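You operate a simulated robot arm through the tools that you are given. There is no shell and no other tool.

You run a simulated robot arm. Do the job below in one go: nothing can be reset, and whatever is moved stays where it is left.

TASK
Lap the blue disc 3 strokes, then the yellow disc 3 strokes.
Fine: one at a time in the lapping holder, by the lapping knob and its display; put the first back, leave the second in. Set down upright: what you pick out.

The check looks at the end state, three seconds after you hand in, the way a careful person would. Anything else that was tipped, shoved, dropped, spilled or broken makes it a failure.

THE ROBOT
A 7-joint arm with a three-finger gripper, fixed in place. Base frame: the origin is on the floor under the middle of its stand, x ahead of it, y to its left, z up. Units: mm, degrees, N and s.
It reaches about 1342 mm from its shoulder. Its first joint turns from -166.0 to 166.0 degrees. Payload 2.69 kg.
The TCP is the grasp point between the finger pads, 30 mm short of the fingertips. In the tool frame z runs along the fingers and y along their closing line. The gripper opens to 128 mm; its body begins 117 mm behind the TCP.
Orientation is told as [roll, pitch, yaw] about the base's x, y, z axes, in that order, counted from this pose: with the fingers straight down and closing along the base's y, the tool's x points along the base's -x, its y along +y and its z along -z.

THE INTERFACE
- The arm moves only by the tool send_rows. Its argument "moves" is a list of rows, each an object of numbers (a shift or turn left out is 0, a gripper value left out holds the last): "dx", "dy", "dz": the shift along the tool's x, y, z in cm; "wx", "wy", "wz": the turn, a rotation vector about the tool's x, y, z in degrees; "hand": the opening, from 0 (shut) to 1 (fully open). In form: [{"dx": .., "dy": .., "dz": .., "wx": .., "wy": .., "wz": .., "hand": ..}, ...]. A call has 1 to 20 rows; each row shifts and turns the commanded pose from where the row before left it, along the tool's axes as they then stand. Each row takes 0.2 s and may step no farther than 50 mm and 8.6 degrees from the row before; otherwise, or with a gripper value out of range, the whole call is refused. A pose out of reach is approached as far as the arm can. The call stops where the force on the tool passes 60 N (or 10 N more than at its start, if that is more) or the arm is blocked; 0.2 s more then pass. The fingers move at their own pace (about 127 mm/s each) and stop on an object; they squeeze with about 21 N. The grip force told is the motor's: it shows also when the fingers shut on nothing. Time passes only in rows, and 0.2 s behind the last, so rows that do not move let the fingers close. The reply holds the time, the measured pose of the TCP, the force on the tool along the base axes, the opening and the grip force, in the units named above and with some noise, with the torque about the TCP (base axes, N m) and any sound that the robot's microphone picked up.
- Cameras (640 x 400 px; columns grow to the right, rows downward): "scene" is fixed at [218, 649.8, 1545.4]; the picture's right is [0.61, 0.80, 0.00], its down [-0.39, 0.30, -0.87] and it looks along [-0.69, 0.53, 0.49] (base axes); focal length 214 px, centre (320, 200). "wrist" rides on the gripper at [58, 54, -131] in the tool frame; the picture's right is [-0.68, 0.74, 0.00], its down [-0.62, -0.57, -0.55] and it looks along [-0.40, -0.37, 0.84] (tool axes); focal length 234 px, centre (320, 200). There is no depth. A picture from a camera that has moved, and an enlarged one, comes with that camera's place and axes in the base frame and with its lens.
- snapshot(camera): a new picture of that camera. The clock stands still meanwhile.
- raise_lower(by): moves the trunk up (or, below 0, down) by that many mm; the arm rides with it, the base frame stays. It gives what a move gives, with no picture.
- zoom(camera, box): a new picture of the part [left, top, right, bottom] of that camera's present view, enlarged. The clock stands still meanwhile.
- hand_in(): hands the job in; it is judged then, once.

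Places have to be worked out from the pictures, the camera data and where the tool is seen. Open the gripper and draw the arm clear of the work before you hand the job in, unless the task says otherwise.

The tools are called after "Request:" as name(argument=value, ...) on one line, values as JSON. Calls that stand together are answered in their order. send_rows: Moves the arm, as the interface text tells. Its arguments: {"type":"object","properties":{"moves":{"type":"array","items":{"type":"object","properties":{"dx":{"type":"number"},"dy":{"type":"number"},"dz":{"type":"number"},"wx":{"type":"number"},"wy":{"type":"number"},"wz":{"type":"number"},"hand":{"type":"number"}}}}},"required":["moves"]} The other tools are called the same way: raise_lower (by) moves the trunk up or down; snapshot (camera) takes a picture; zoom (camera, box) takes an enlarged picture of a part of a camera's view; hand_in () hands the job in.

At the start:

```text
time_s: 0.0
tool_pos: [595.0, 363.9, 1147.4]
ee_rot: [0.0, 0.0, 0.0]
ft_force: [0.2, -0.2, -0.5]
ft_torque: [0.01, 0.0, -0.03]
width: 128.1
grip_force: 0.0
trunk travel left (down, up): [-150.0, 200.0]
```

scene: 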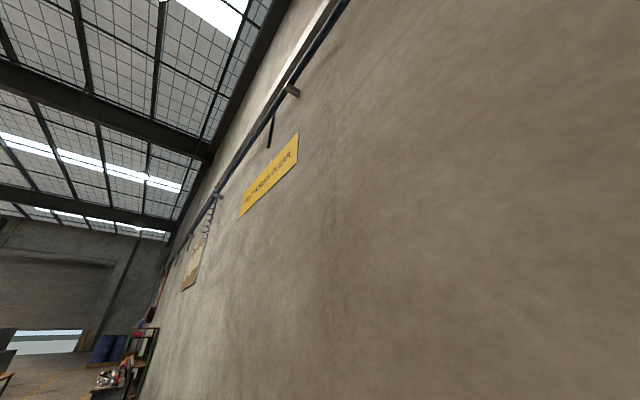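
wrist: 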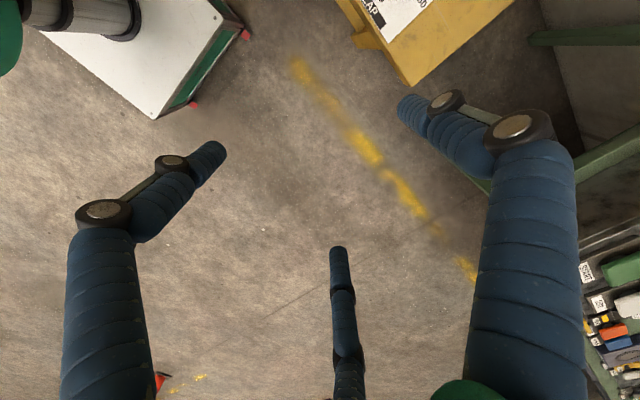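

The scene camera looks up at the wall, so it doesn't show the work. The wrist view shows a white table at top left, a yellow box at the top and a bench with parts at lower right, so I'll enlarge those areas first.

Request:
zoom(camera="wrist", box=[520, 200, 640, 400])

Request:
zoom(camera="wrist", box=[320, 0, 640, 200])

Request:
zoom(camera="scene", box=[0, 240, 240, 400])

```text
2.00 times, centred on (580, 300) of wrist
camera zoom: at [537.0, 418.8, 1276.9], right [0.68, 0.74, 0.0], down [0.62, -0.57, 0.55], along [0.4, -0.37, -0.84], focal length 468 px, centre (-200, 0)
```

zoom: 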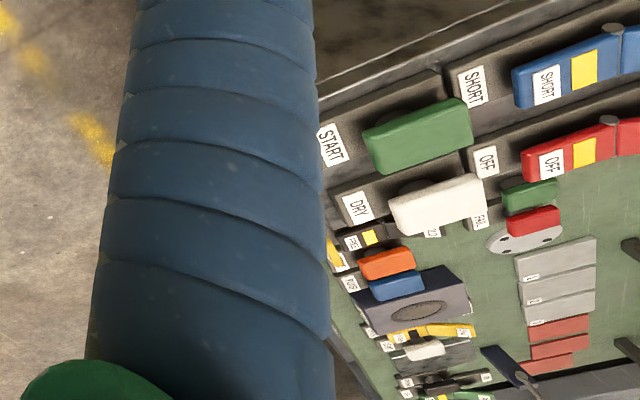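

```text
2.00 times, centred on (480, 100) of wrist
camera zoom: at [537.0, 418.8, 1276.9], right [0.68, 0.74, 0.0], down [0.62, -0.57, 0.55], along [0.4, -0.37, -0.84], focal length 468 px, centre (0, 400)
```

zoom: 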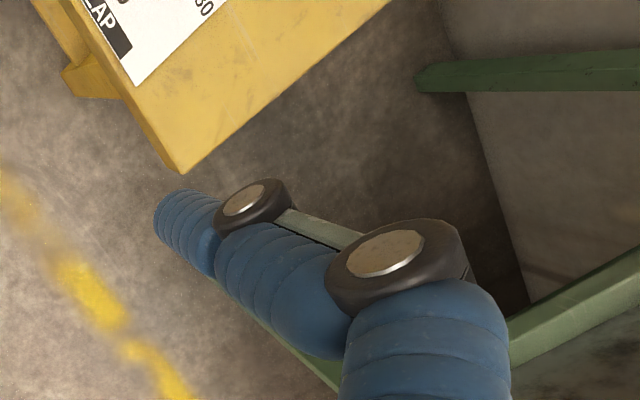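

```text
2.50 times, centred on (120, 320) of scene
camera zoom: at [218.0, 649.8, 1545.4], right [0.61, 0.8, 0.0], down [-0.39, 0.3, -0.87], along [-0.69, 0.53, 0.49], focal length 536 px, centre (820, -100)
```

zoom: 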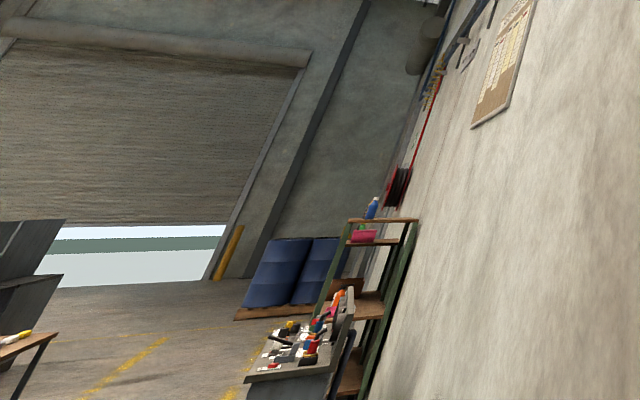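

The sheet reading "LAP" sits on a yellow surface to the robot's left, at about y > 500. I'll turn the tool about its vertical axis so the wrist camera faces that way, with the TCP staying where it is, high up.

Request:
send_rows(moves=[{"wz": -8}, {"wz": -8}, {"wz": -8}, {"wz": -8}, {"wz": -8}, {"wz": -8}, {"wz": -8}, {"wz": -8}, {"wz": -8}, {"wz": -8}, {"wz": -8}])

Request:
snapshot(camera="wrist")

```text
time_s: 2.4
tool_pos: [595.3, 364.3, 1145.9]
ee_rot: [0.0, 0.1, 88.1]
ft_force: [0.0, 0.4, -0.3]
ft_torque: [0.02, -0.02, 0.0]
width: 128.0
grip_force: 0.0
trunk travel left (down, up): [-150.0, 200.0]
```

```text
taken
camera wrist: at [539.9, 308.5, 1276.5], right [-0.71, 0.7, 0.0], down [0.59, 0.6, 0.55], along [0.38, 0.39, -0.84], focal length 234 px, centre (320, 200)
```

wrist: 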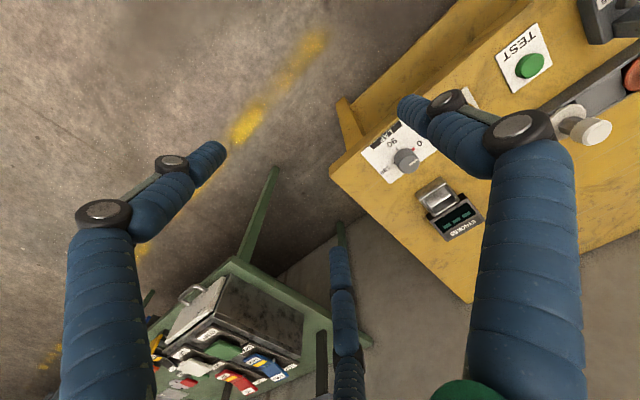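

The yellow bench has a dial, a STROKES display and a green TEST button, and it extends out of view to the upper right (towards -x, +y). I'll back the TCP off a little, raise it, and turn the camera to face +y.

Request:
send_rows(moves=[{"dx": 2.75, "dy": 2.5, "dz": -1.5}, {"dx": 2.75, "dy": 2.5, "dz": -1.5}, {"dx": 2.75, "dy": 2.5, "dz": -1.5}, {"dx": 2.75, "dy": 2.5, "dz": -1.5}, {"wz": -7.8}, {"wz": -7.8}, {"wz": -7.8}, {"wz": -7.8}, {"wz": -7.8}, {"wz": -7.8}])

Request:
snapshot(camera="wrist")

```text
time_s: 4.6
tool_pos: [490.7, 260.1, 1205.8]
ee_rot: [-0.1, 0.0, 135.0]
ft_force: [-0.5, 0.1, -0.4]
ft_torque: [0.03, 0.02, -0.01]
width: 127.9
grip_force: 0.1
trunk travel left (down, up): [-150.0, 200.0]
```

```text
taken
camera wrist: at [495.0, 179.1, 1337.2], right [-1.0, -0.04, 0.0], down [-0.03, 0.84, 0.55], along [-0.02, 0.55, -0.84], focal length 234 px, centre (320, 200)
```

wrist: 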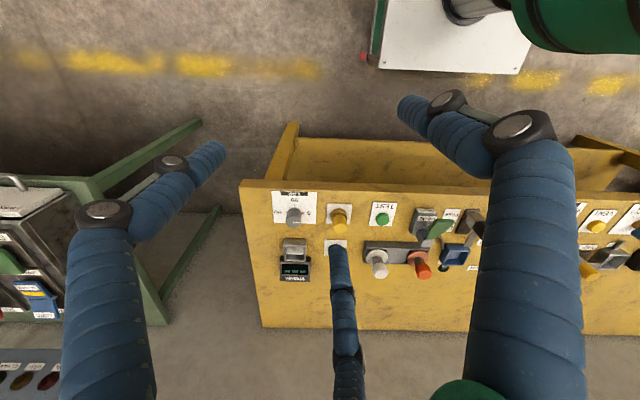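

The bench runs from about column 240 to past the right edge. I'll enlarge its controls.

Request:
zoom(camera="wrist", box=[230, 170, 390, 300])

Request:
zoom(camera="wrist", box=[350, 170, 510, 300])

Request:
zoom(camera="wrist", box=[520, 150, 640, 300])

```text
3.08 times, centred on (310, 235) of wrist
camera zoom: at [495.0, 179.1, 1337.2], right [-1.0, -0.04, 0.0], down [-0.03, 0.84, 0.55], along [-0.02, 0.55, -0.84], focal length 720 px, centre (351, 92)
```

zoom: 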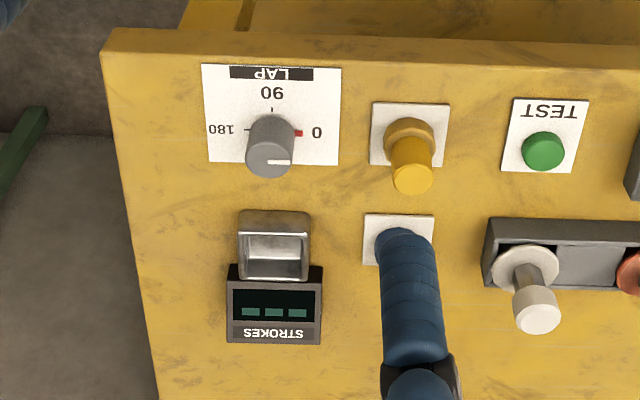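

```text
3.08 times, centred on (430, 235) of wrist
camera zoom: at [495.0, 179.1, 1337.2], right [-1.0, -0.04, 0.0], down [-0.03, 0.84, 0.55], along [-0.02, 0.55, -0.84], focal length 720 px, centre (-18, 92)
```

zoom: 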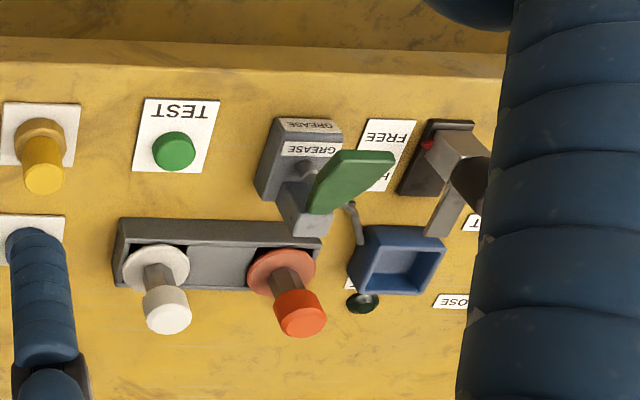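

```text
2.67 times, centred on (580, 225) of wrist
camera zoom: at [495.0, 179.1, 1337.2], right [-1.0, -0.04, 0.0], down [-0.03, 0.84, 0.55], along [-0.02, 0.55, -0.84], focal length 624 px, centre (-373, 133)
```

zoom: 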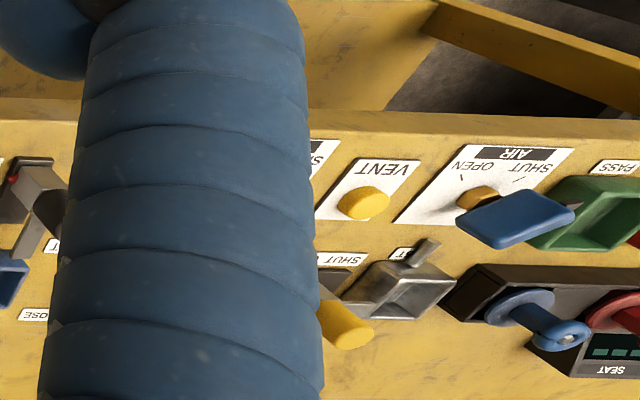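

The benchtop is horizontal, because the handles stand towards image-down, which is up in the world. From two views I put the LAP knob at about (552, 570, 825). I'll shift 150 mm towards -x to see the rest of the bench.

Request:
send_rows(moves=[{"dx": -2.65, "dy": 2.65}, {"dx": -2.65, "dy": 2.65}, {"dx": -2.65, "dy": 2.65}, {"dx": -2.65, "dy": 2.65}])

Request:
snapshot(camera="wrist")

Request:
zoom(camera="wrist", box=[230, 170, 390, 300])

Request:
zoom(camera="wrist", box=[350, 170, 510, 300])

```text
time_s: 5.6
tool_pos: [340.5, 258.8, 1206.3]
ee_rot: [0.1, 0.0, 134.6]
ft_force: [-0.2, 0.0, 0.1]
ft_torque: [-0.01, 0.02, 0.0]
width: 127.7
grip_force: 0.0
trunk travel left (down, up): [-150.0, 200.0]
```

```text
taken
camera wrist: at [345.2, 180.1, 1337.3], right [-1.0, -0.04, 0.0], down [-0.03, 0.84, 0.55], along [-0.02, 0.55, -0.84], focal length 234 px, centre (320, 200)
```

wrist: 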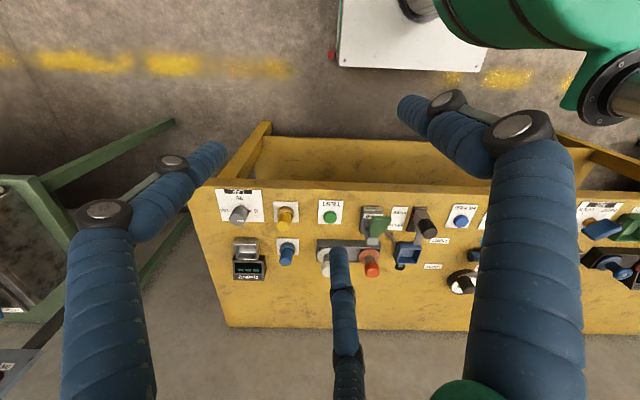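

```text
3.08 times, centred on (310, 235) of wrist
camera zoom: at [345.2, 180.1, 1337.3], right [-1.0, -0.04, 0.0], down [-0.03, 0.84, 0.55], along [-0.02, 0.55, -0.84], focal length 720 px, centre (351, 92)
```

zoom: 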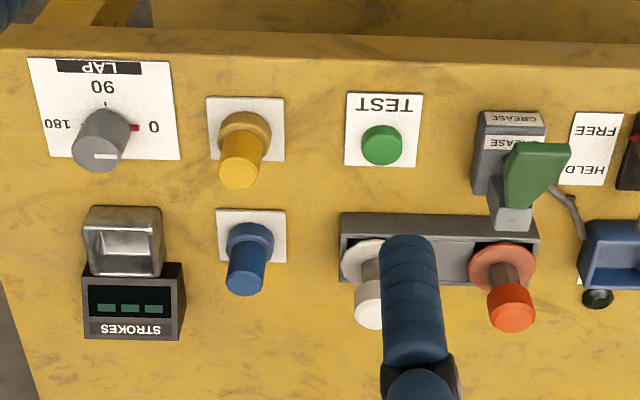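

```text
3.08 times, centred on (430, 235) of wrist
camera zoom: at [345.2, 180.1, 1337.3], right [-1.0, -0.04, 0.0], down [-0.03, 0.84, 0.55], along [-0.02, 0.55, -0.84], focal length 720 px, centre (-18, 92)
```

zoom: 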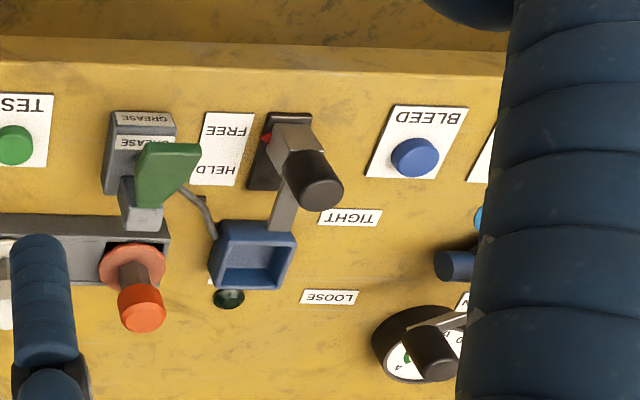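

Near the LAP dial I can now see a yellow peg-disc and a blue peg-disc on white cards, and a silver cup joined to the STROKES display. Before choosing, I'll check the rest of the bench towards -x for other blue or yellow discs.

Request:
send_rows(moves=[{"dx": -2.65, "dy": 2.65}, {"dx": -2.65, "dy": 2.65}, {"dx": -2.65, "dy": 2.65}, {"dx": -2.65, "dy": 2.65}])

Request:
snapshot(camera="wrist")

Request:
zoom(camera="wrist", box=[350, 170, 510, 300])

Request:
zoom(camera="wrist", box=[520, 170, 640, 300])

```text
time_s: 6.6
tool_pos: [190.3, 260.3, 1205.1]
ee_rot: [0.0, 0.0, 134.9]
ft_force: [0.7, 0.1, -0.4]
ft_torque: [0.01, 0.09, 0.0]
width: 128.1
grip_force: 0.0
trunk travel left (down, up): [-150.0, 200.0]
```

```text
taken
camera wrist: at [193.9, 180.6, 1336.2], right [-1.0, -0.04, 0.0], down [-0.03, 0.84, 0.55], along [-0.02, 0.55, -0.84], focal length 234 px, centre (320, 200)
```

wrist: 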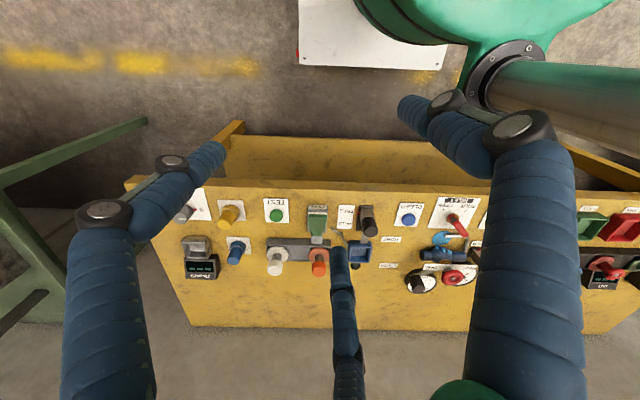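

```text
3.08 times, centred on (430, 235) of wrist
camera zoom: at [193.9, 180.6, 1336.2], right [-1.0, -0.04, 0.0], down [-0.03, 0.84, 0.55], along [-0.02, 0.55, -0.84], focal length 720 px, centre (-18, 92)
```

zoom: 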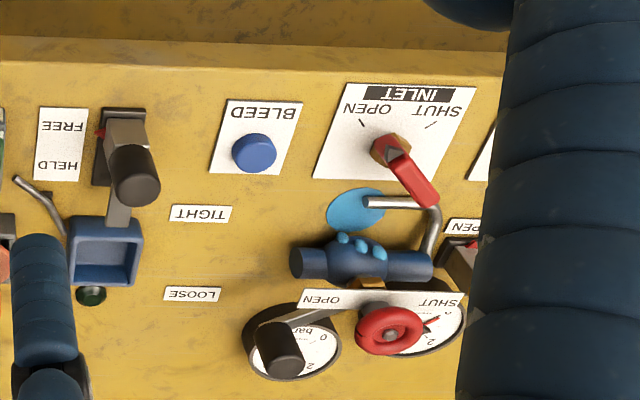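

```text
3.08 times, centred on (580, 235) of wrist
camera zoom: at [193.9, 180.6, 1336.2], right [-1.0, -0.04, 0.0], down [-0.03, 0.84, 0.55], along [-0.02, 0.55, -0.84], focal length 720 px, centre (-480, 92)
```

zoom: 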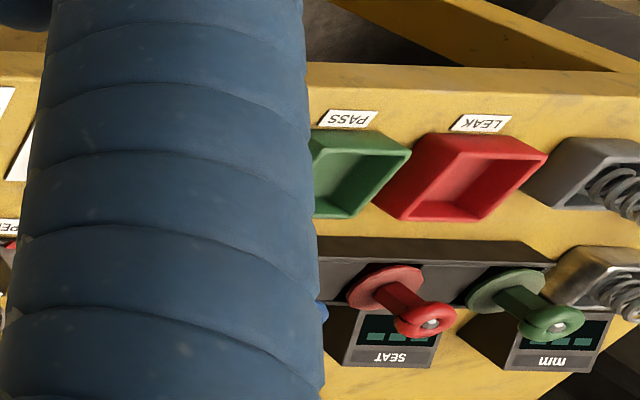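

The -x part has INLET, AIR and SEAT stations, plus a second rack with blue, red and green stemmed parts. I'll turn the camera further to see that rack fully before deciding which discs are meant.

Request:
send_rows(moves=[{"wz": -8}, {"wz": -8}, {"wz": -8}, {"wz": -8}, {"wz": -8}])

Request:
snapshot(camera="wrist")

Request:
zoom(camera="wrist", box=[200, 200, 360, 300])

Request:
zoom(camera="wrist", box=[340, 230, 500, 330])

```text
time_s: 7.8
tool_pos: [191.2, 260.4, 1207.6]
ee_rot: [0.1, -0.2, 174.9]
ft_force: [0.0, 0.0, 0.4]
ft_torque: [0.04, 0.0, -0.01]
width: 128.2
grip_force: 0.1
trunk travel left (down, up): [-150.0, 200.0]
```

```text
taken
camera wrist: at [245.1, 201.4, 1337.0], right [-0.74, -0.67, 0.0], down [-0.56, 0.62, 0.55], along [-0.37, 0.41, -0.84], focal length 234 px, centre (320, 200)
```

wrist: 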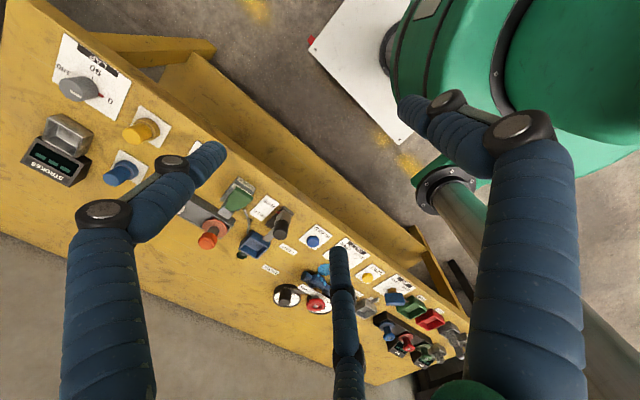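

```text
4.00 times, centred on (280, 250) of wrist
camera zoom: at [245.1, 201.4, 1337.0], right [-0.74, -0.67, 0.0], down [-0.56, 0.62, 0.55], along [-0.37, 0.41, -0.84], focal length 937 px, centre (480, 0)
```

zoom: 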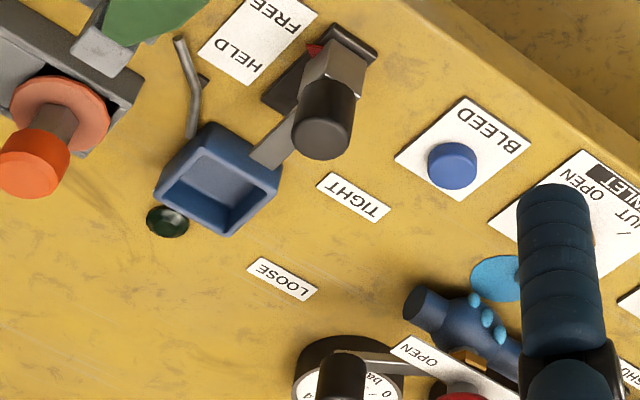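

```text
4.00 times, centred on (420, 280) of wrist
camera zoom: at [245.1, 201.4, 1337.0], right [-0.74, -0.67, 0.0], down [-0.56, 0.62, 0.55], along [-0.37, 0.41, -0.84], focal length 937 px, centre (-80, -120)
```

zoom: 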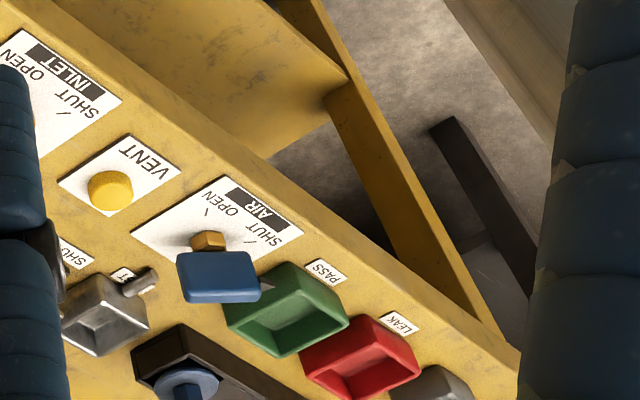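

Request:
zoom(camera="wrist", box=[340, 290, 500, 390])

Request:
zoom(camera="wrist", box=[10, 20, 250, 220])

Request:
zoom(camera="wrist", box=[20, 120, 160, 210])

```text
4.00 times, centred on (420, 340) of wrist
camera zoom: at [245.1, 201.4, 1337.0], right [-0.74, -0.67, 0.0], down [-0.56, 0.62, 0.55], along [-0.37, 0.41, -0.84], focal length 937 px, centre (-80, -360)
```

zoom: 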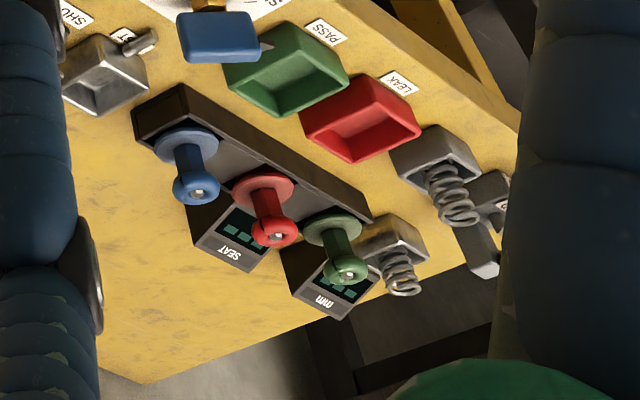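

```text
2.00 times, centred on (130, 120) of wrist
camera zoom: at [245.1, 201.4, 1337.0], right [-0.74, -0.67, 0.0], down [-0.56, 0.62, 0.55], along [-0.37, 0.41, -0.84], focal length 468 px, centre (700, 360)
```

zoom: 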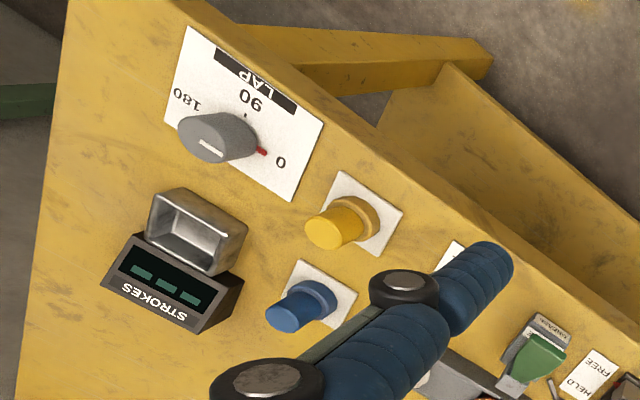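

```text
4.44 times, centred on (90, 165) of wrist
camera zoom: at [245.1, 201.4, 1337.0], right [-0.74, -0.67, 0.0], down [-0.56, 0.62, 0.55], along [-0.37, 0.41, -0.84], focal length 1041 px, centre (1342, 356)
```

zoom: 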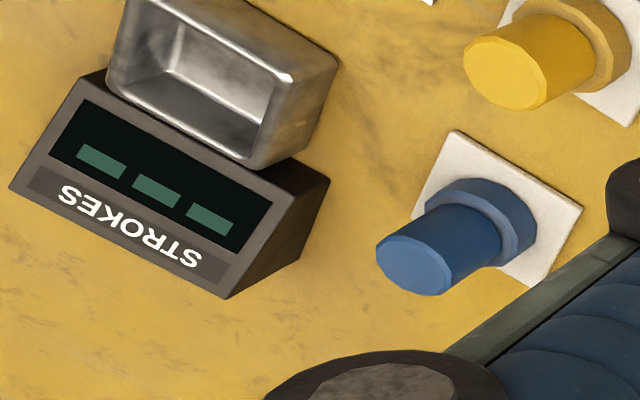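

The task discs are the blue and yellow pegged discs on white cards beside the LAP dial. The holder is the silver square cup on the STROKES display, which currently reads "---". Next I'll close the fingers here in free air to learn where they meet.

Request:
send_rows(moves=[{"hand": 0.2}, {"hand": 0.2}, {"hand": 0.2}])

Request:
snapshot(camera="wrist")

Request:
send_rows(moves=[{"hand": 0.0}, {"hand": 0.0}, {"hand": 0.0}])

Request:
snapshot(camera="wrist")

```text
time_s: 8.6
tool_pos: [190.9, 260.1, 1207.8]
ee_rot: [-0.1, 0.0, 174.8]
ft_force: [-0.3, -0.9, -0.2]
ft_torque: [0.02, -0.01, 0.04]
width: 25.6
grip_force: 0.1
trunk travel left (down, up): [-150.0, 200.0]
```

```text
taken
camera wrist: at [245.0, 201.2, 1337.1], right [-0.74, -0.67, 0.0], down [-0.56, 0.62, 0.55], along [-0.37, 0.41, -0.84], focal length 234 px, centre (320, 200)
```

wrist: 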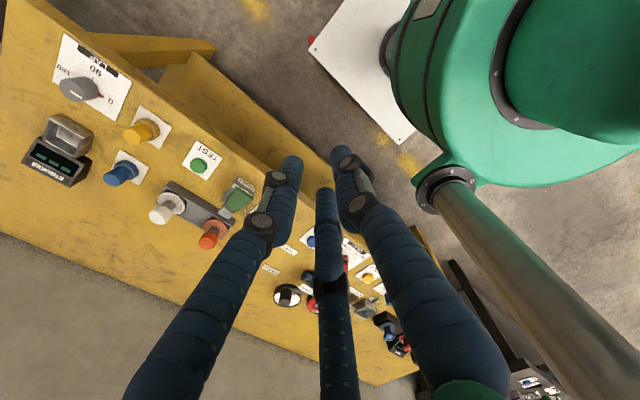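

```text
time_s: 9.4
tool_pos: [190.2, 258.9, 1207.7]
ee_rot: [0.0, 0.0, 174.8]
ft_force: [0.4, -0.8, -0.3]
ft_torque: [0.02, 0.02, 0.01]
width: 2.4
grip_force: 20.7
trunk travel left (down, up): [-150.0, 200.0]
```

```text
taken
camera wrist: at [245.0, 201.2, 1337.1], right [-0.74, -0.67, 0.0], down [-0.56, 0.62, 0.55], along [-0.37, 0.41, -0.84], focal length 234 px, centre (320, 200)
```

wrist: 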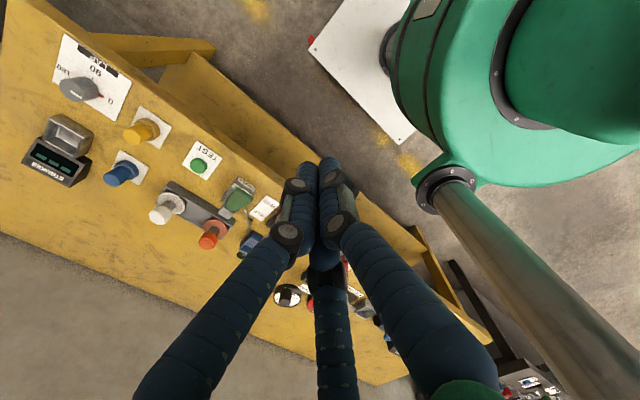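

The fingers close radially, three at 120° meeting on the axis, so the width reads as a diameter, which suits pegs. My rough positions are:
- yellow peg top: (425, 577, 853)
- blue disc: (424, 714)
- cup: (550, 700)
- knob: (550, 578, 836)
- benchtop: z ≈ 800

I'll move the camera above this station with the fingers shut for closer views.

Request:
send_rows(moves=[{"wz": 8}, {"wz": 8}, {"wz": 8}, {"wz": 8}, {"wz": 8}, {"dx": -0.719, "dy": -4.22, "dz": 0.9}, {"dx": -0.719, "dy": -4.22, "dz": 0.9}, {"dx": -0.719, "dy": -4.22, "dz": 0.9}, {"dx": -0.719, "dy": -4.22, "dz": 0.9}, {"dx": -0.719, "dy": -4.22, "dz": 0.9}, {"dx": -0.719, "dy": -4.22, "dz": 0.9}, {"dx": -0.719, "dy": -4.22, "dz": 0.9}, {"dx": -0.719, "dy": -4.22, "dz": 0.9}, {"dx": -0.719, "dy": -4.22, "dz": 0.9}, {"dx": -0.719, "dy": -4.22, "dz": 0.9}, {"dx": -0.719, "dy": -4.22, "dz": 0.9}, {"dx": -0.719, "dy": -4.22, "dz": 0.9}])

Request:
snapshot(camera="wrist")

```text
time_s: 13.0
tool_pos: [490.6, 676.4, 1099.1]
ee_rot: [0.0, 0.0, 134.6]
ft_force: [-0.2, -1.1, 0.9]
ft_torque: [0.02, 0.0, -0.02]
width: 2.5
grip_force: 21.3
trunk travel left (down, up): [-150.0, 200.0]
```

```text
taken
camera wrist: at [493.7, 597.6, 1228.7], right [-1.0, -0.04, 0.0], down [-0.03, 0.84, 0.55], along [-0.02, 0.55, -0.84], focal length 234 px, centre (320, 200)
```

wrist: 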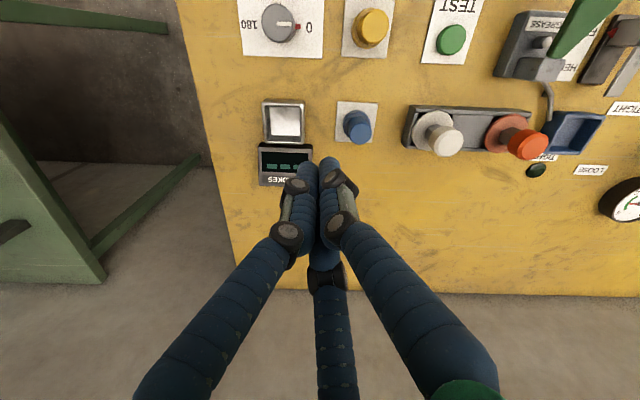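

Request:
zoom(camera="wrist", box=[230, 0, 400, 106])

Request:
zoom(camera="wrist", box=[230, 90, 400, 196])

Request:
zoom(camera="wrist", box=[390, 0, 640, 200])

```text
3.76 times, centred on (315, 53) of wrist
camera zoom: at [493.7, 597.6, 1228.7], right [-1.0, -0.04, 0.0], down [-0.03, 0.84, 0.55], along [-0.02, 0.55, -0.84], focal length 882 px, centre (339, 753)
```

zoom: 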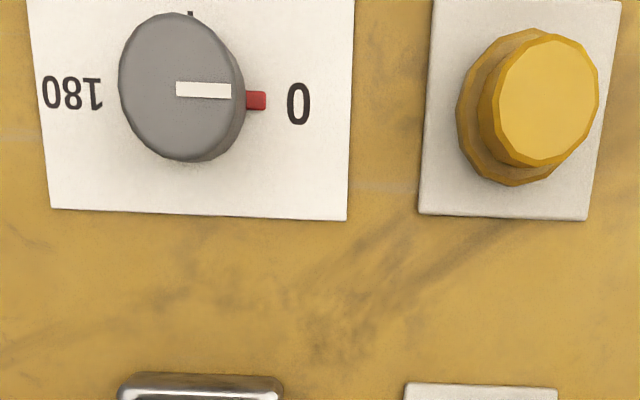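

```text
3.76 times, centred on (315, 143) of wrist
camera zoom: at [493.7, 597.6, 1228.7], right [-1.0, -0.04, 0.0], down [-0.03, 0.84, 0.55], along [-0.02, 0.55, -0.84], focal length 882 px, centre (339, 415)
```

zoom: 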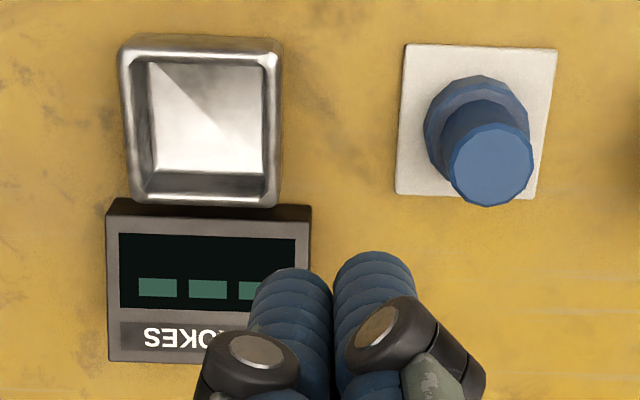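

```text
2.00 times, centred on (515, 100) of wrist
camera zoom: at [493.7, 597.6, 1228.7], right [-1.0, -0.04, 0.0], down [-0.03, 0.84, 0.55], along [-0.02, 0.55, -0.84], focal length 468 px, centre (-70, 400)
```

zoom: 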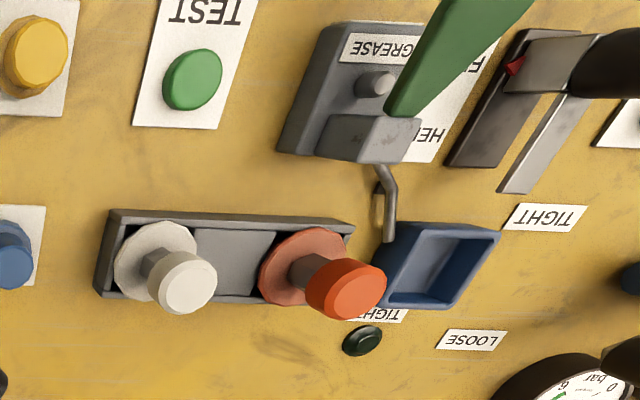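

The knob's pointer is at 0 (the -x side). The dial runs 0 → 90 (-y) → 180 (+x), which is counter-clockwise seen from above. The benchtop triangulates to z ≈ 800 and the peg tops to about 857. I'll back off and tilt for a side view, to get the heights of the discs and the cup rim.

Request:
send_rows(moves=[{"dx": 2.9, "dy": 2.9, "dz": 1.65}, {"dx": 2.9, "dy": 2.9, "dz": 1.65}, {"dx": 2.9, "dy": 2.9, "dz": 1.65}, {"dx": 2.9, "dy": 2.9, "dz": 1.65}, {"dx": 2.9, "dy": 2.9, "dz": 1.65}, {"dx": 2.9, "dy": 2.9, "dz": 1.65}, {"wx": 5.08, "wy": -5.52}, {"wx": 5.08, "wy": -5.52}, {"wx": 5.08, "wy": -5.52}, {"wx": 5.08, "wy": -5.52}])

Request:
snapshot(camera="wrist")

Request:
zoom(camera="wrist", box=[220, 110, 400, 222])

```text
time_s: 15.2
tool_pos: [489.8, 432.6, 999.3]
ee_rot: [-21.5, -21.6, 138.8]
ft_force: [0.2, 0.3, -0.7]
ft_torque: [-0.02, 0.07, -0.02]
width: 2.2
grip_force: 20.8
trunk travel left (down, up): [-150.0, 200.0]
```

```text
taken
camera wrist: at [495.3, 297.4, 1072.8], right [-1.0, -0.04, 0.0], down [-0.02, 0.45, 0.89], along [-0.03, 0.89, -0.45], focal length 234 px, centre (320, 200)
```

wrist: 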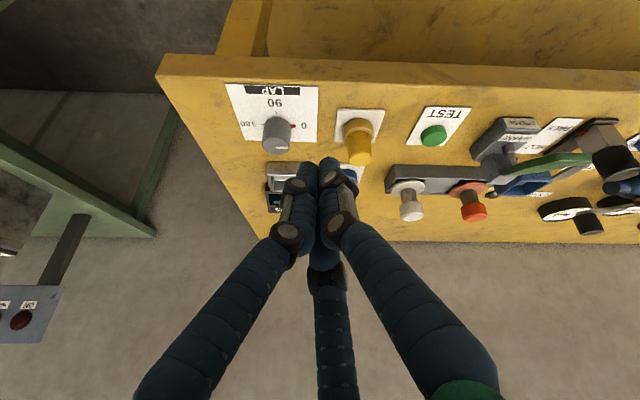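

```text
3.56 times, centred on (310, 166) of wrist
camera zoom: at [495.3, 297.4, 1072.8], right [-1.0, -0.04, 0.0], down [-0.02, 0.45, 0.89], along [-0.03, 0.89, -0.45], focal length 833 px, centre (356, 321)
```

zoom: 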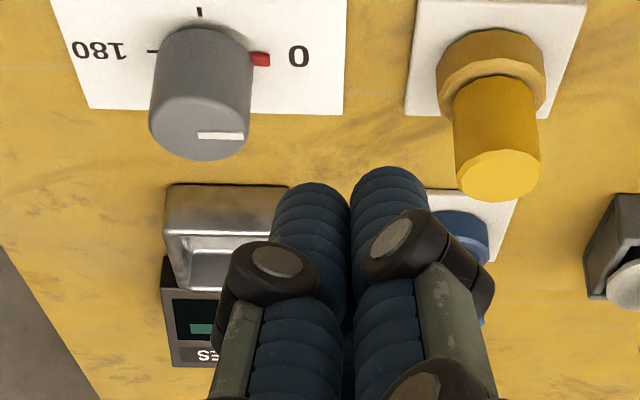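

From the side view:
- **Discs:** collar about 49 mm wide and 15 mm thick, with a handle about 36 mm wide rising to z ≈ 860.
- **Cup:** rim at z ≈ 830.
- **Knob:** top at z ≈ 842.

I'll level the tool, yaw to 60° so no finger points at the display, and hover over the blue disc with the fingers half open.

Request:
send_rows(moves=[{"wx": -5.08, "wy": 5.52}, {"wx": -5.08, "wy": 5.52}, {"wx": -5.08, "wy": 5.52}, {"wx": -5.08, "wy": 5.52}, {"wz": 8.3}, {"wz": 8.3}, {"wz": 8.3}, {"wz": 8.3}, {"wz": 8.3}, {"wz": 8.3}, {"wz": 8.3}, {"wz": 8.3}, {"wz": 8.4}, {"dx": -3.477, "dy": 3.278}, {"dx": -3.477, "dy": 3.278}, {"dx": -3.477, "dy": 3.278}, {"dx": -3.477, "dy": 3.278}, {"dx": -3.477, "dy": 3.278}, {"dx": -3.477, "dy": 3.278, "hand": 0.6}, {"hand": 0.6}])

Request:
snapshot(camera="wrist")

```text
time_s: 19.4
tool_pos: [423.4, 713.2, 999.6]
ee_rot: [0.0, 0.1, 60.0]
ft_force: [-0.2, 1.0, -1.2]
ft_torque: [-0.05, -0.08, 0.0]
width: 77.0
grip_force: 0.0
trunk travel left (down, up): [-150.0, 200.0]
```

```text
taken
camera wrist: at [348.6, 688.7, 1129.8], right [-0.3, 0.95, 0.0], down [0.8, 0.25, 0.55], along [0.52, 0.16, -0.84], focal length 234 px, centre (320, 200)
```

wrist: 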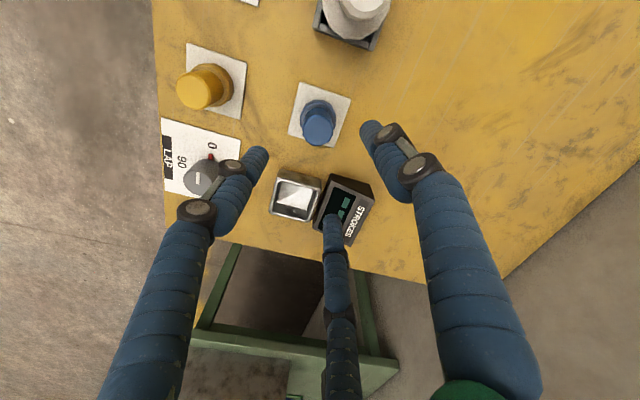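

The blue handle top appears almost exactly at the predicted below-TCP point (319, 130). I'll zoom in to measure the offset.

Request:
zoom(camera="wrist", box=[270, 70, 370, 160])

Request:
zoom(camera="wrist", box=[250, 150, 400, 250])

```text
4.44 times, centred on (320, 115) of wrist
camera zoom: at [348.6, 688.7, 1129.8], right [-0.3, 0.95, 0.0], down [0.8, 0.25, 0.55], along [0.52, 0.16, -0.84], focal length 1041 px, centre (320, 578)
```

zoom: 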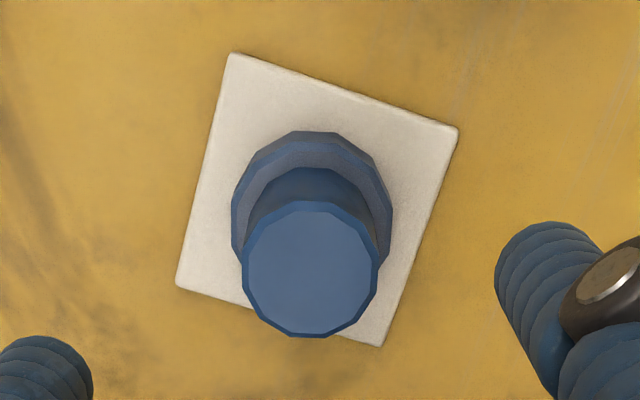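

```text
4.00 times, centred on (325, 200) of wrist
camera zoom: at [348.6, 688.7, 1129.8], right [-0.3, 0.95, 0.0], down [0.8, 0.25, 0.55], along [0.52, 0.16, -0.84], focal length 937 px, centre (300, 200)
```

zoom: 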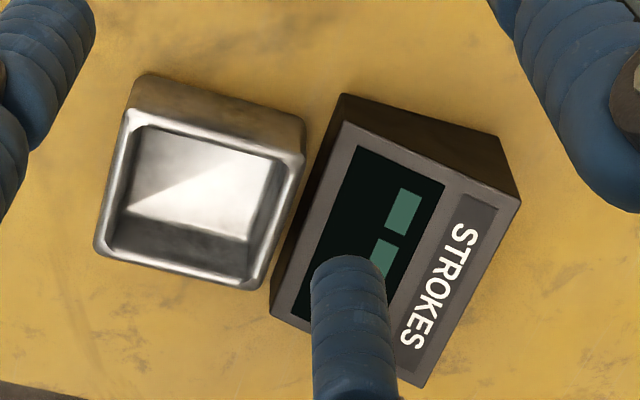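

The handle is 36 mm across and offset only about (+1.5, -1.4) mm from the tool axis. I'll correct that and descend to TCP z ≈ 866, which puts the tips at about 836, above the cup-rim level and around the upper handle.

Request:
send_rows(moves=[{"dx": 0.05, "dy": -0.2}, {"dz": 3.5}, {"dz": 3.5}, {"dz": 3.5}, {"dz": 2.8}, {}])

Request:
snapshot(camera="wrist")

```text
time_s: 20.8
tool_pos: [424.6, 709.7, 866.2]
ee_rot: [0.0, 0.0, 60.0]
ft_force: [-0.1, 0.8, -0.6]
ft_torque: [-0.05, 0.03, 0.0]
width: 76.6
grip_force: 0.0
trunk travel left (down, up): [-150.0, 200.0]
```

```text
taken
camera wrist: at [349.6, 686.7, 996.2], right [-0.3, 0.95, 0.0], down [0.8, 0.25, 0.55], along [0.52, 0.16, -0.84], focal length 234 px, centre (320, 200)
```

wrist: 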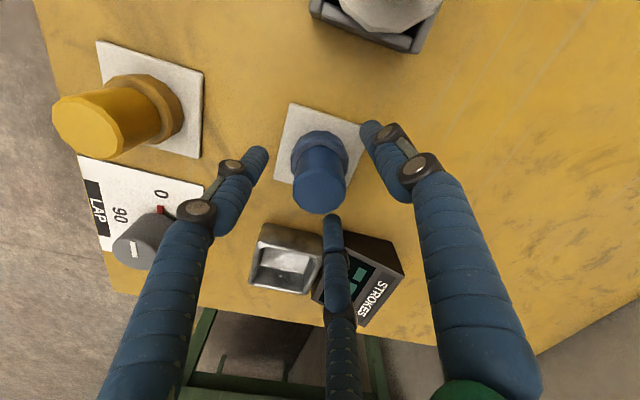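

Request:
zoom(camera="wrist", box=[250, 90, 410, 230])

```text
2.86 times, centred on (330, 160) of wrist
camera zoom: at [349.6, 686.7, 996.2], right [-0.3, 0.95, 0.0], down [0.8, 0.25, 0.55], along [0.52, 0.16, -0.84], focal length 669 px, centre (291, 314)
```

zoom: 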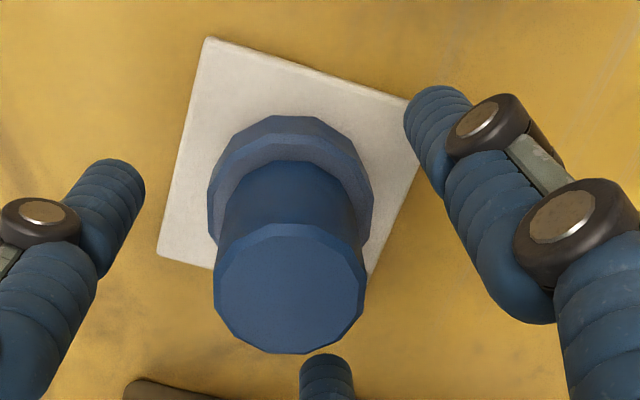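

The handle top sits about 5 mm below the TCP level and about 2 mm further along +x. I'll nudge that much and close.

Request:
send_rows(moves=[{"dx": -0.12, "dy": -0.1}, {"hand": 0.0}, {"hand": 0.0}, {"hand": 0.0}, {"hand": 0.0}])

Request:
zoom(camera="wrist", box=[230, 70, 430, 230])

```text
time_s: 22.0
tool_pos: [424.8, 711.0, 866.8]
ee_rot: [0.0, 0.0, 60.0]
ft_force: [-0.7, -1.0, 1.2]
ft_torque: [-0.1, 0.02, 0.0]
width: 35.2
grip_force: 21.0
trunk travel left (down, up): [-150.0, 200.0]
```

```text
2.50 times, centred on (330, 150) of wrist
camera zoom: at [350.8, 686.9, 996.8], right [-0.3, 0.95, 0.0], down [0.8, 0.25, 0.55], along [0.52, 0.16, -0.84], focal length 585 px, centre (295, 325)
```

zoom: 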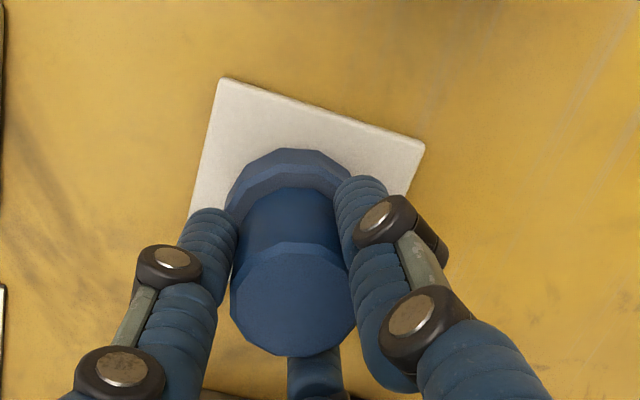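

The grip is good, 35.2 mm wide at 21 N. I'll lift straight up and check that the disc comes with it.

Request:
send_rows(moves=[{"dz": -0.5}, {"dz": -2}, {"dz": -3}, {"dz": -3}, {}])

Request:
snapshot(camera="wrist")

Request:
zoom(camera="wrist", box=[220, 80, 420, 280])

```text
time_s: 23.2
tool_pos: [425.3, 710.4, 952.1]
ee_rot: [0.0, 0.0, 60.0]
ft_force: [-0.8, -0.5, -2.1]
ft_torque: [0.02, 0.0, -0.01]
width: 35.1
grip_force: 20.9
trunk travel left (down, up): [-150.0, 200.0]
```

```text
taken
camera wrist: at [350.7, 687.0, 1082.1], right [-0.3, 0.95, 0.0], down [0.8, 0.25, 0.55], along [0.52, 0.16, -0.84], focal length 234 px, centre (320, 200)
```

wrist: 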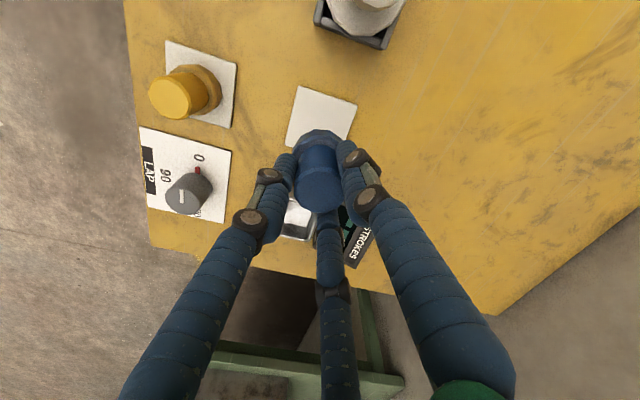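

```text
2.00 times, centred on (320, 180) of wrist
camera zoom: at [350.7, 687.0, 1082.1], right [-0.3, 0.95, 0.0], down [0.8, 0.25, 0.55], along [0.52, 0.16, -0.84], focal length 468 px, centre (320, 240)
```

zoom: 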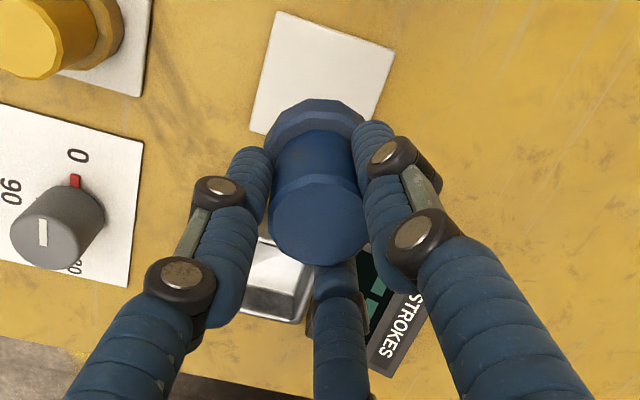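

The blue disc is lifted and hangs upright. I'll carry it at this height over the cup, estimated at (549, 705), and check the alignment visually.

Request:
send_rows(moves=[{"dx": -1.893, "dy": -3.68}, {"dx": -1.893, "dy": -3.68}, {"dx": -1.893, "dy": -3.68}, {}])

Request:
snapshot(camera="wrist")

Request:
zoom(camera="wrist", box=[240, 60, 400, 220])

```text
time_s: 24.2
tool_pos: [550.9, 703.4, 950.8]
ee_rot: [-0.1, 0.0, 60.0]
ft_force: [1.8, 0.7, -3.3]
ft_torque: [0.0, 0.06, 0.01]
width: 35.0
grip_force: 21.3
trunk travel left (down, up): [-150.0, 200.0]
```

```text
taken
camera wrist: at [475.9, 680.1, 1081.4], right [-0.3, 0.95, 0.0], down [0.8, 0.25, 0.55], along [0.52, 0.16, -0.84], focal length 234 px, centre (320, 200)
```

wrist: 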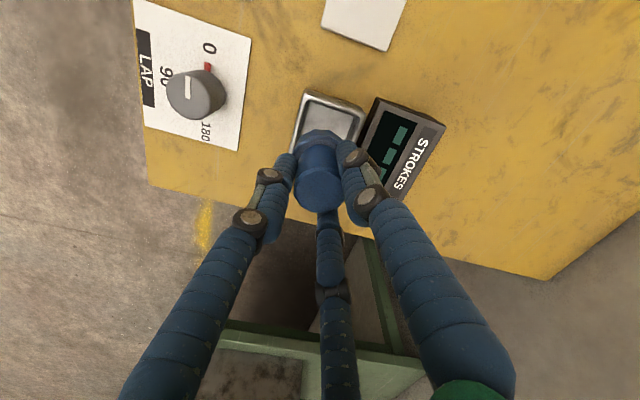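

```text
2.50 times, centred on (320, 140) of wrist
camera zoom: at [475.9, 680.1, 1081.4], right [-0.3, 0.95, 0.0], down [0.8, 0.25, 0.55], along [0.52, 0.16, -0.84], focal length 585 px, centre (320, 350)
```

zoom: 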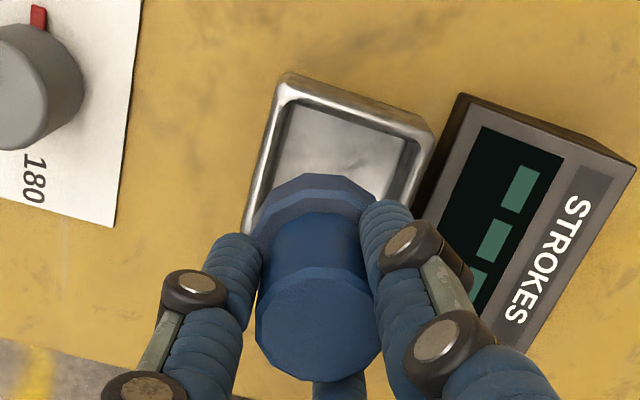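

Working from the cup's inner rim edges (54 mm wide), its centre comes out at (549, 708.5) and the tool is at about (550.7, 703.7). I'll shift by (-1.7, +4.8) mm and descend until the disc bottom is just above the rim.

Request:
send_rows(moves=[{"dx": -0.33, "dy": 0.39}, {"dz": 2.4}, {"dz": 2.3}, {}])

Request:
zoom(camera="wrist", box=[240, 60, 400, 220])

Request:
zoom(camera="wrist", box=[270, 90, 370, 170])

```text
time_s: 25.2
tool_pos: [549.2, 708.1, 904.7]
ee_rot: [0.0, 0.0, 60.0]
ft_force: [-0.7, 0.3, -3.5]
ft_torque: [-0.05, 0.02, 0.0]
width: 35.0
grip_force: 21.1
trunk travel left (down, up): [-150.0, 200.0]
```

```text
2.50 times, centred on (320, 140) of wrist
camera zoom: at [473.5, 685.8, 1034.2], right [-0.3, 0.95, 0.0], down [0.8, 0.25, 0.55], along [0.52, 0.16, -0.84], focal length 585 px, centre (320, 350)
```

zoom: 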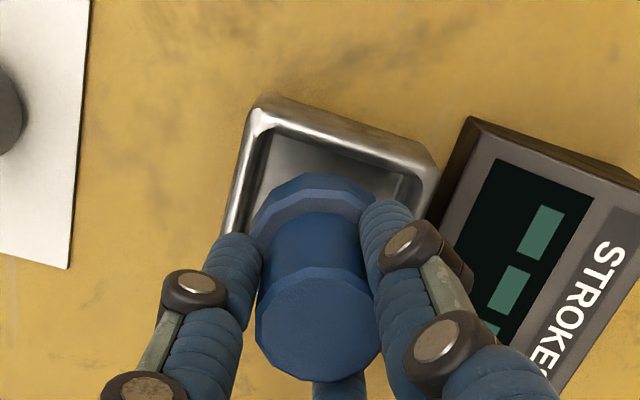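

```text
5.00 times, centred on (320, 130) of wrist
camera zoom: at [473.5, 685.8, 1034.2], right [-0.3, 0.95, 0.0], down [0.8, 0.25, 0.55], along [0.52, 0.16, -0.84], focal length 1171 px, centre (320, 550)
```

zoom: 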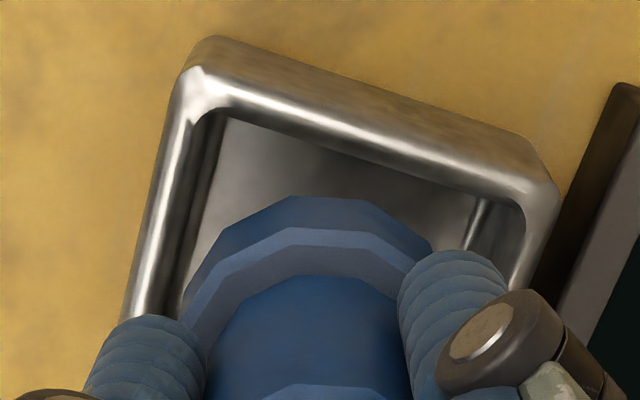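

In the same camera model the disc (46 mm across) is centred within about 1 mm of the cup opening (55 mm). I'll nudge 0.8 mm in x and lower towards the cup floor in stages, watching the force.

Request:
send_rows(moves=[{"dx": -0.04, "dy": -0.07}, {"dz": 1.0}, {"dz": 1.0}, {"dz": 0.7}, {}])

Request:
zoom(camera="wrist", box=[240, 60, 400, 220])

```text
time_s: 26.4
tool_pos: [548.7, 709.5, 877.5]
ee_rot: [0.0, 0.0, 60.0]
ft_force: [0.9, -0.3, -2.9]
ft_torque: [0.0, 0.0, 0.0]
width: 35.4
grip_force: 20.6
trunk travel left (down, up): [-150.0, 200.0]
```

```text
2.50 times, centred on (320, 140) of wrist
camera zoom: at [473.9, 685.7, 1007.6], right [-0.3, 0.95, 0.0], down [0.8, 0.25, 0.55], along [0.52, 0.16, -0.84], focal length 585 px, centre (320, 350)
```

zoom: 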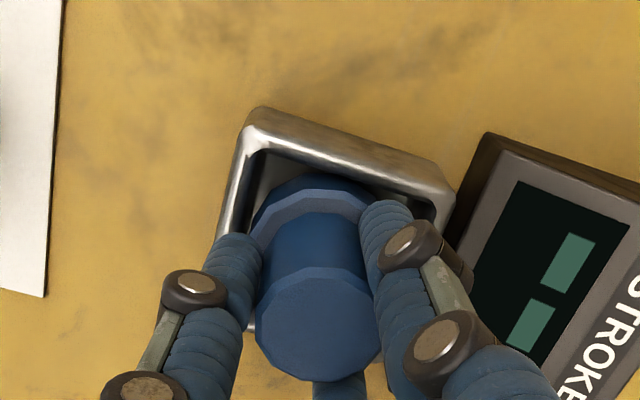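

The disc bottom is inside the cup, with no contact force so far. I'll lower in 2 mm steps until I feel the floor.

Request:
send_rows(moves=[{"dz": 0.2}, {"dz": 0.2}, {"dz": 0.2}])

```text
time_s: 27.2
tool_pos: [549.6, 709.2, 871.5]
ee_rot: [-0.1, 0.0, 59.9]
ft_force: [-0.1, -0.3, -2.7]
ft_torque: [0.0, -0.04, -0.01]
width: 35.2
grip_force: 20.7
trunk travel left (down, up): [-150.0, 200.0]
```

Request:
send_rows(moves=[{"dz": 0.15}, {"dz": 0.1}])

Request:
zoom(camera="wrist", box=[240, 60, 400, 220])

```text
time_s: 27.8
tool_pos: [549.4, 709.2, 867.7]
ee_rot: [0.0, 0.0, 60.0]
ft_force: [0.6, 0.5, -2.8]
ft_torque: [0.0, -0.06, 0.0]
width: 35.0
grip_force: 21.0
trunk travel left (down, up): [-150.0, 200.0]
```

```text
2.50 times, centred on (320, 140) of wrist
camera zoom: at [473.9, 685.4, 999.2], right [-0.3, 0.95, 0.0], down [0.8, 0.25, 0.55], along [0.52, 0.16, -0.84], focal length 585 px, centre (320, 350)
```

zoom: 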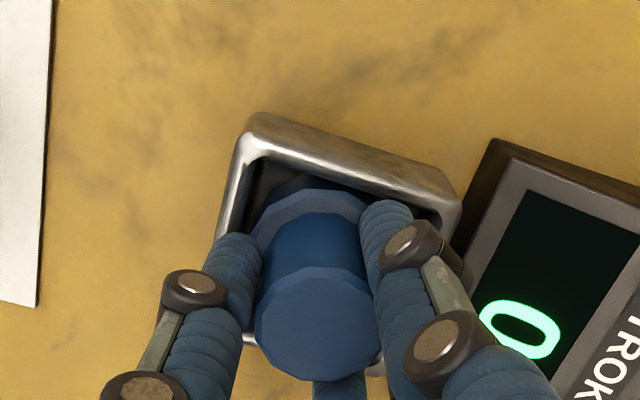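

The display now lights "0", so the disc is detected. I still don't feel the floor, so I'll lower in 1 mm steps until light contact.

Request:
send_rows(moves=[{"dz": 0.1}, {}])

Request:
send_rows(moves=[{"dz": 0.08}, {}])

```text
time_s: 28.4
tool_pos: [549.0, 708.3, 868.1]
ee_rot: [0.0, -0.1, 59.9]
ft_force: [0.1, 1.1, -2.7]
ft_torque: [0.02, 0.02, 0.01]
width: 34.9
grip_force: 20.5
trunk travel left (down, up): [-150.0, 200.0]
```

```text
time_s: 29.0
tool_pos: [547.7, 708.7, 866.8]
ee_rot: [0.0, 0.0, 60.0]
ft_force: [-0.5, 0.2, -2.8]
ft_torque: [0.01, -0.01, -0.02]
width: 35.1
grip_force: 20.9
trunk travel left (down, up): [-150.0, 200.0]
```

Request:
send_rows(moves=[{"dz": 0.1}, {}])

Request:
zoom(camera="wrist", box=[240, 60, 400, 220])

```text
time_s: 29.6
tool_pos: [549.1, 709.4, 867.2]
ee_rot: [-0.1, 0.0, 60.0]
ft_force: [0.6, -0.4, -0.2]
ft_torque: [-0.06, 0.05, -0.01]
width: 35.0
grip_force: 21.1
trunk travel left (down, up): [-150.0, 200.0]
```

```text
2.50 times, centred on (320, 140) of wrist
camera zoom: at [473.9, 685.4, 996.9], right [-0.3, 0.95, 0.0], down [0.8, 0.25, 0.55], along [0.52, 0.16, -0.84], focal length 585 px, centre (320, 350)
```

zoom: 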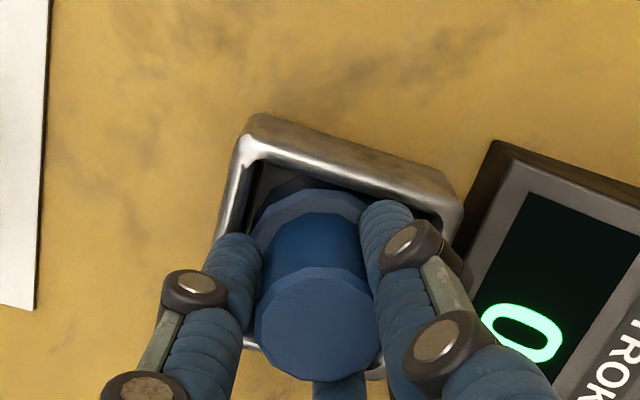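

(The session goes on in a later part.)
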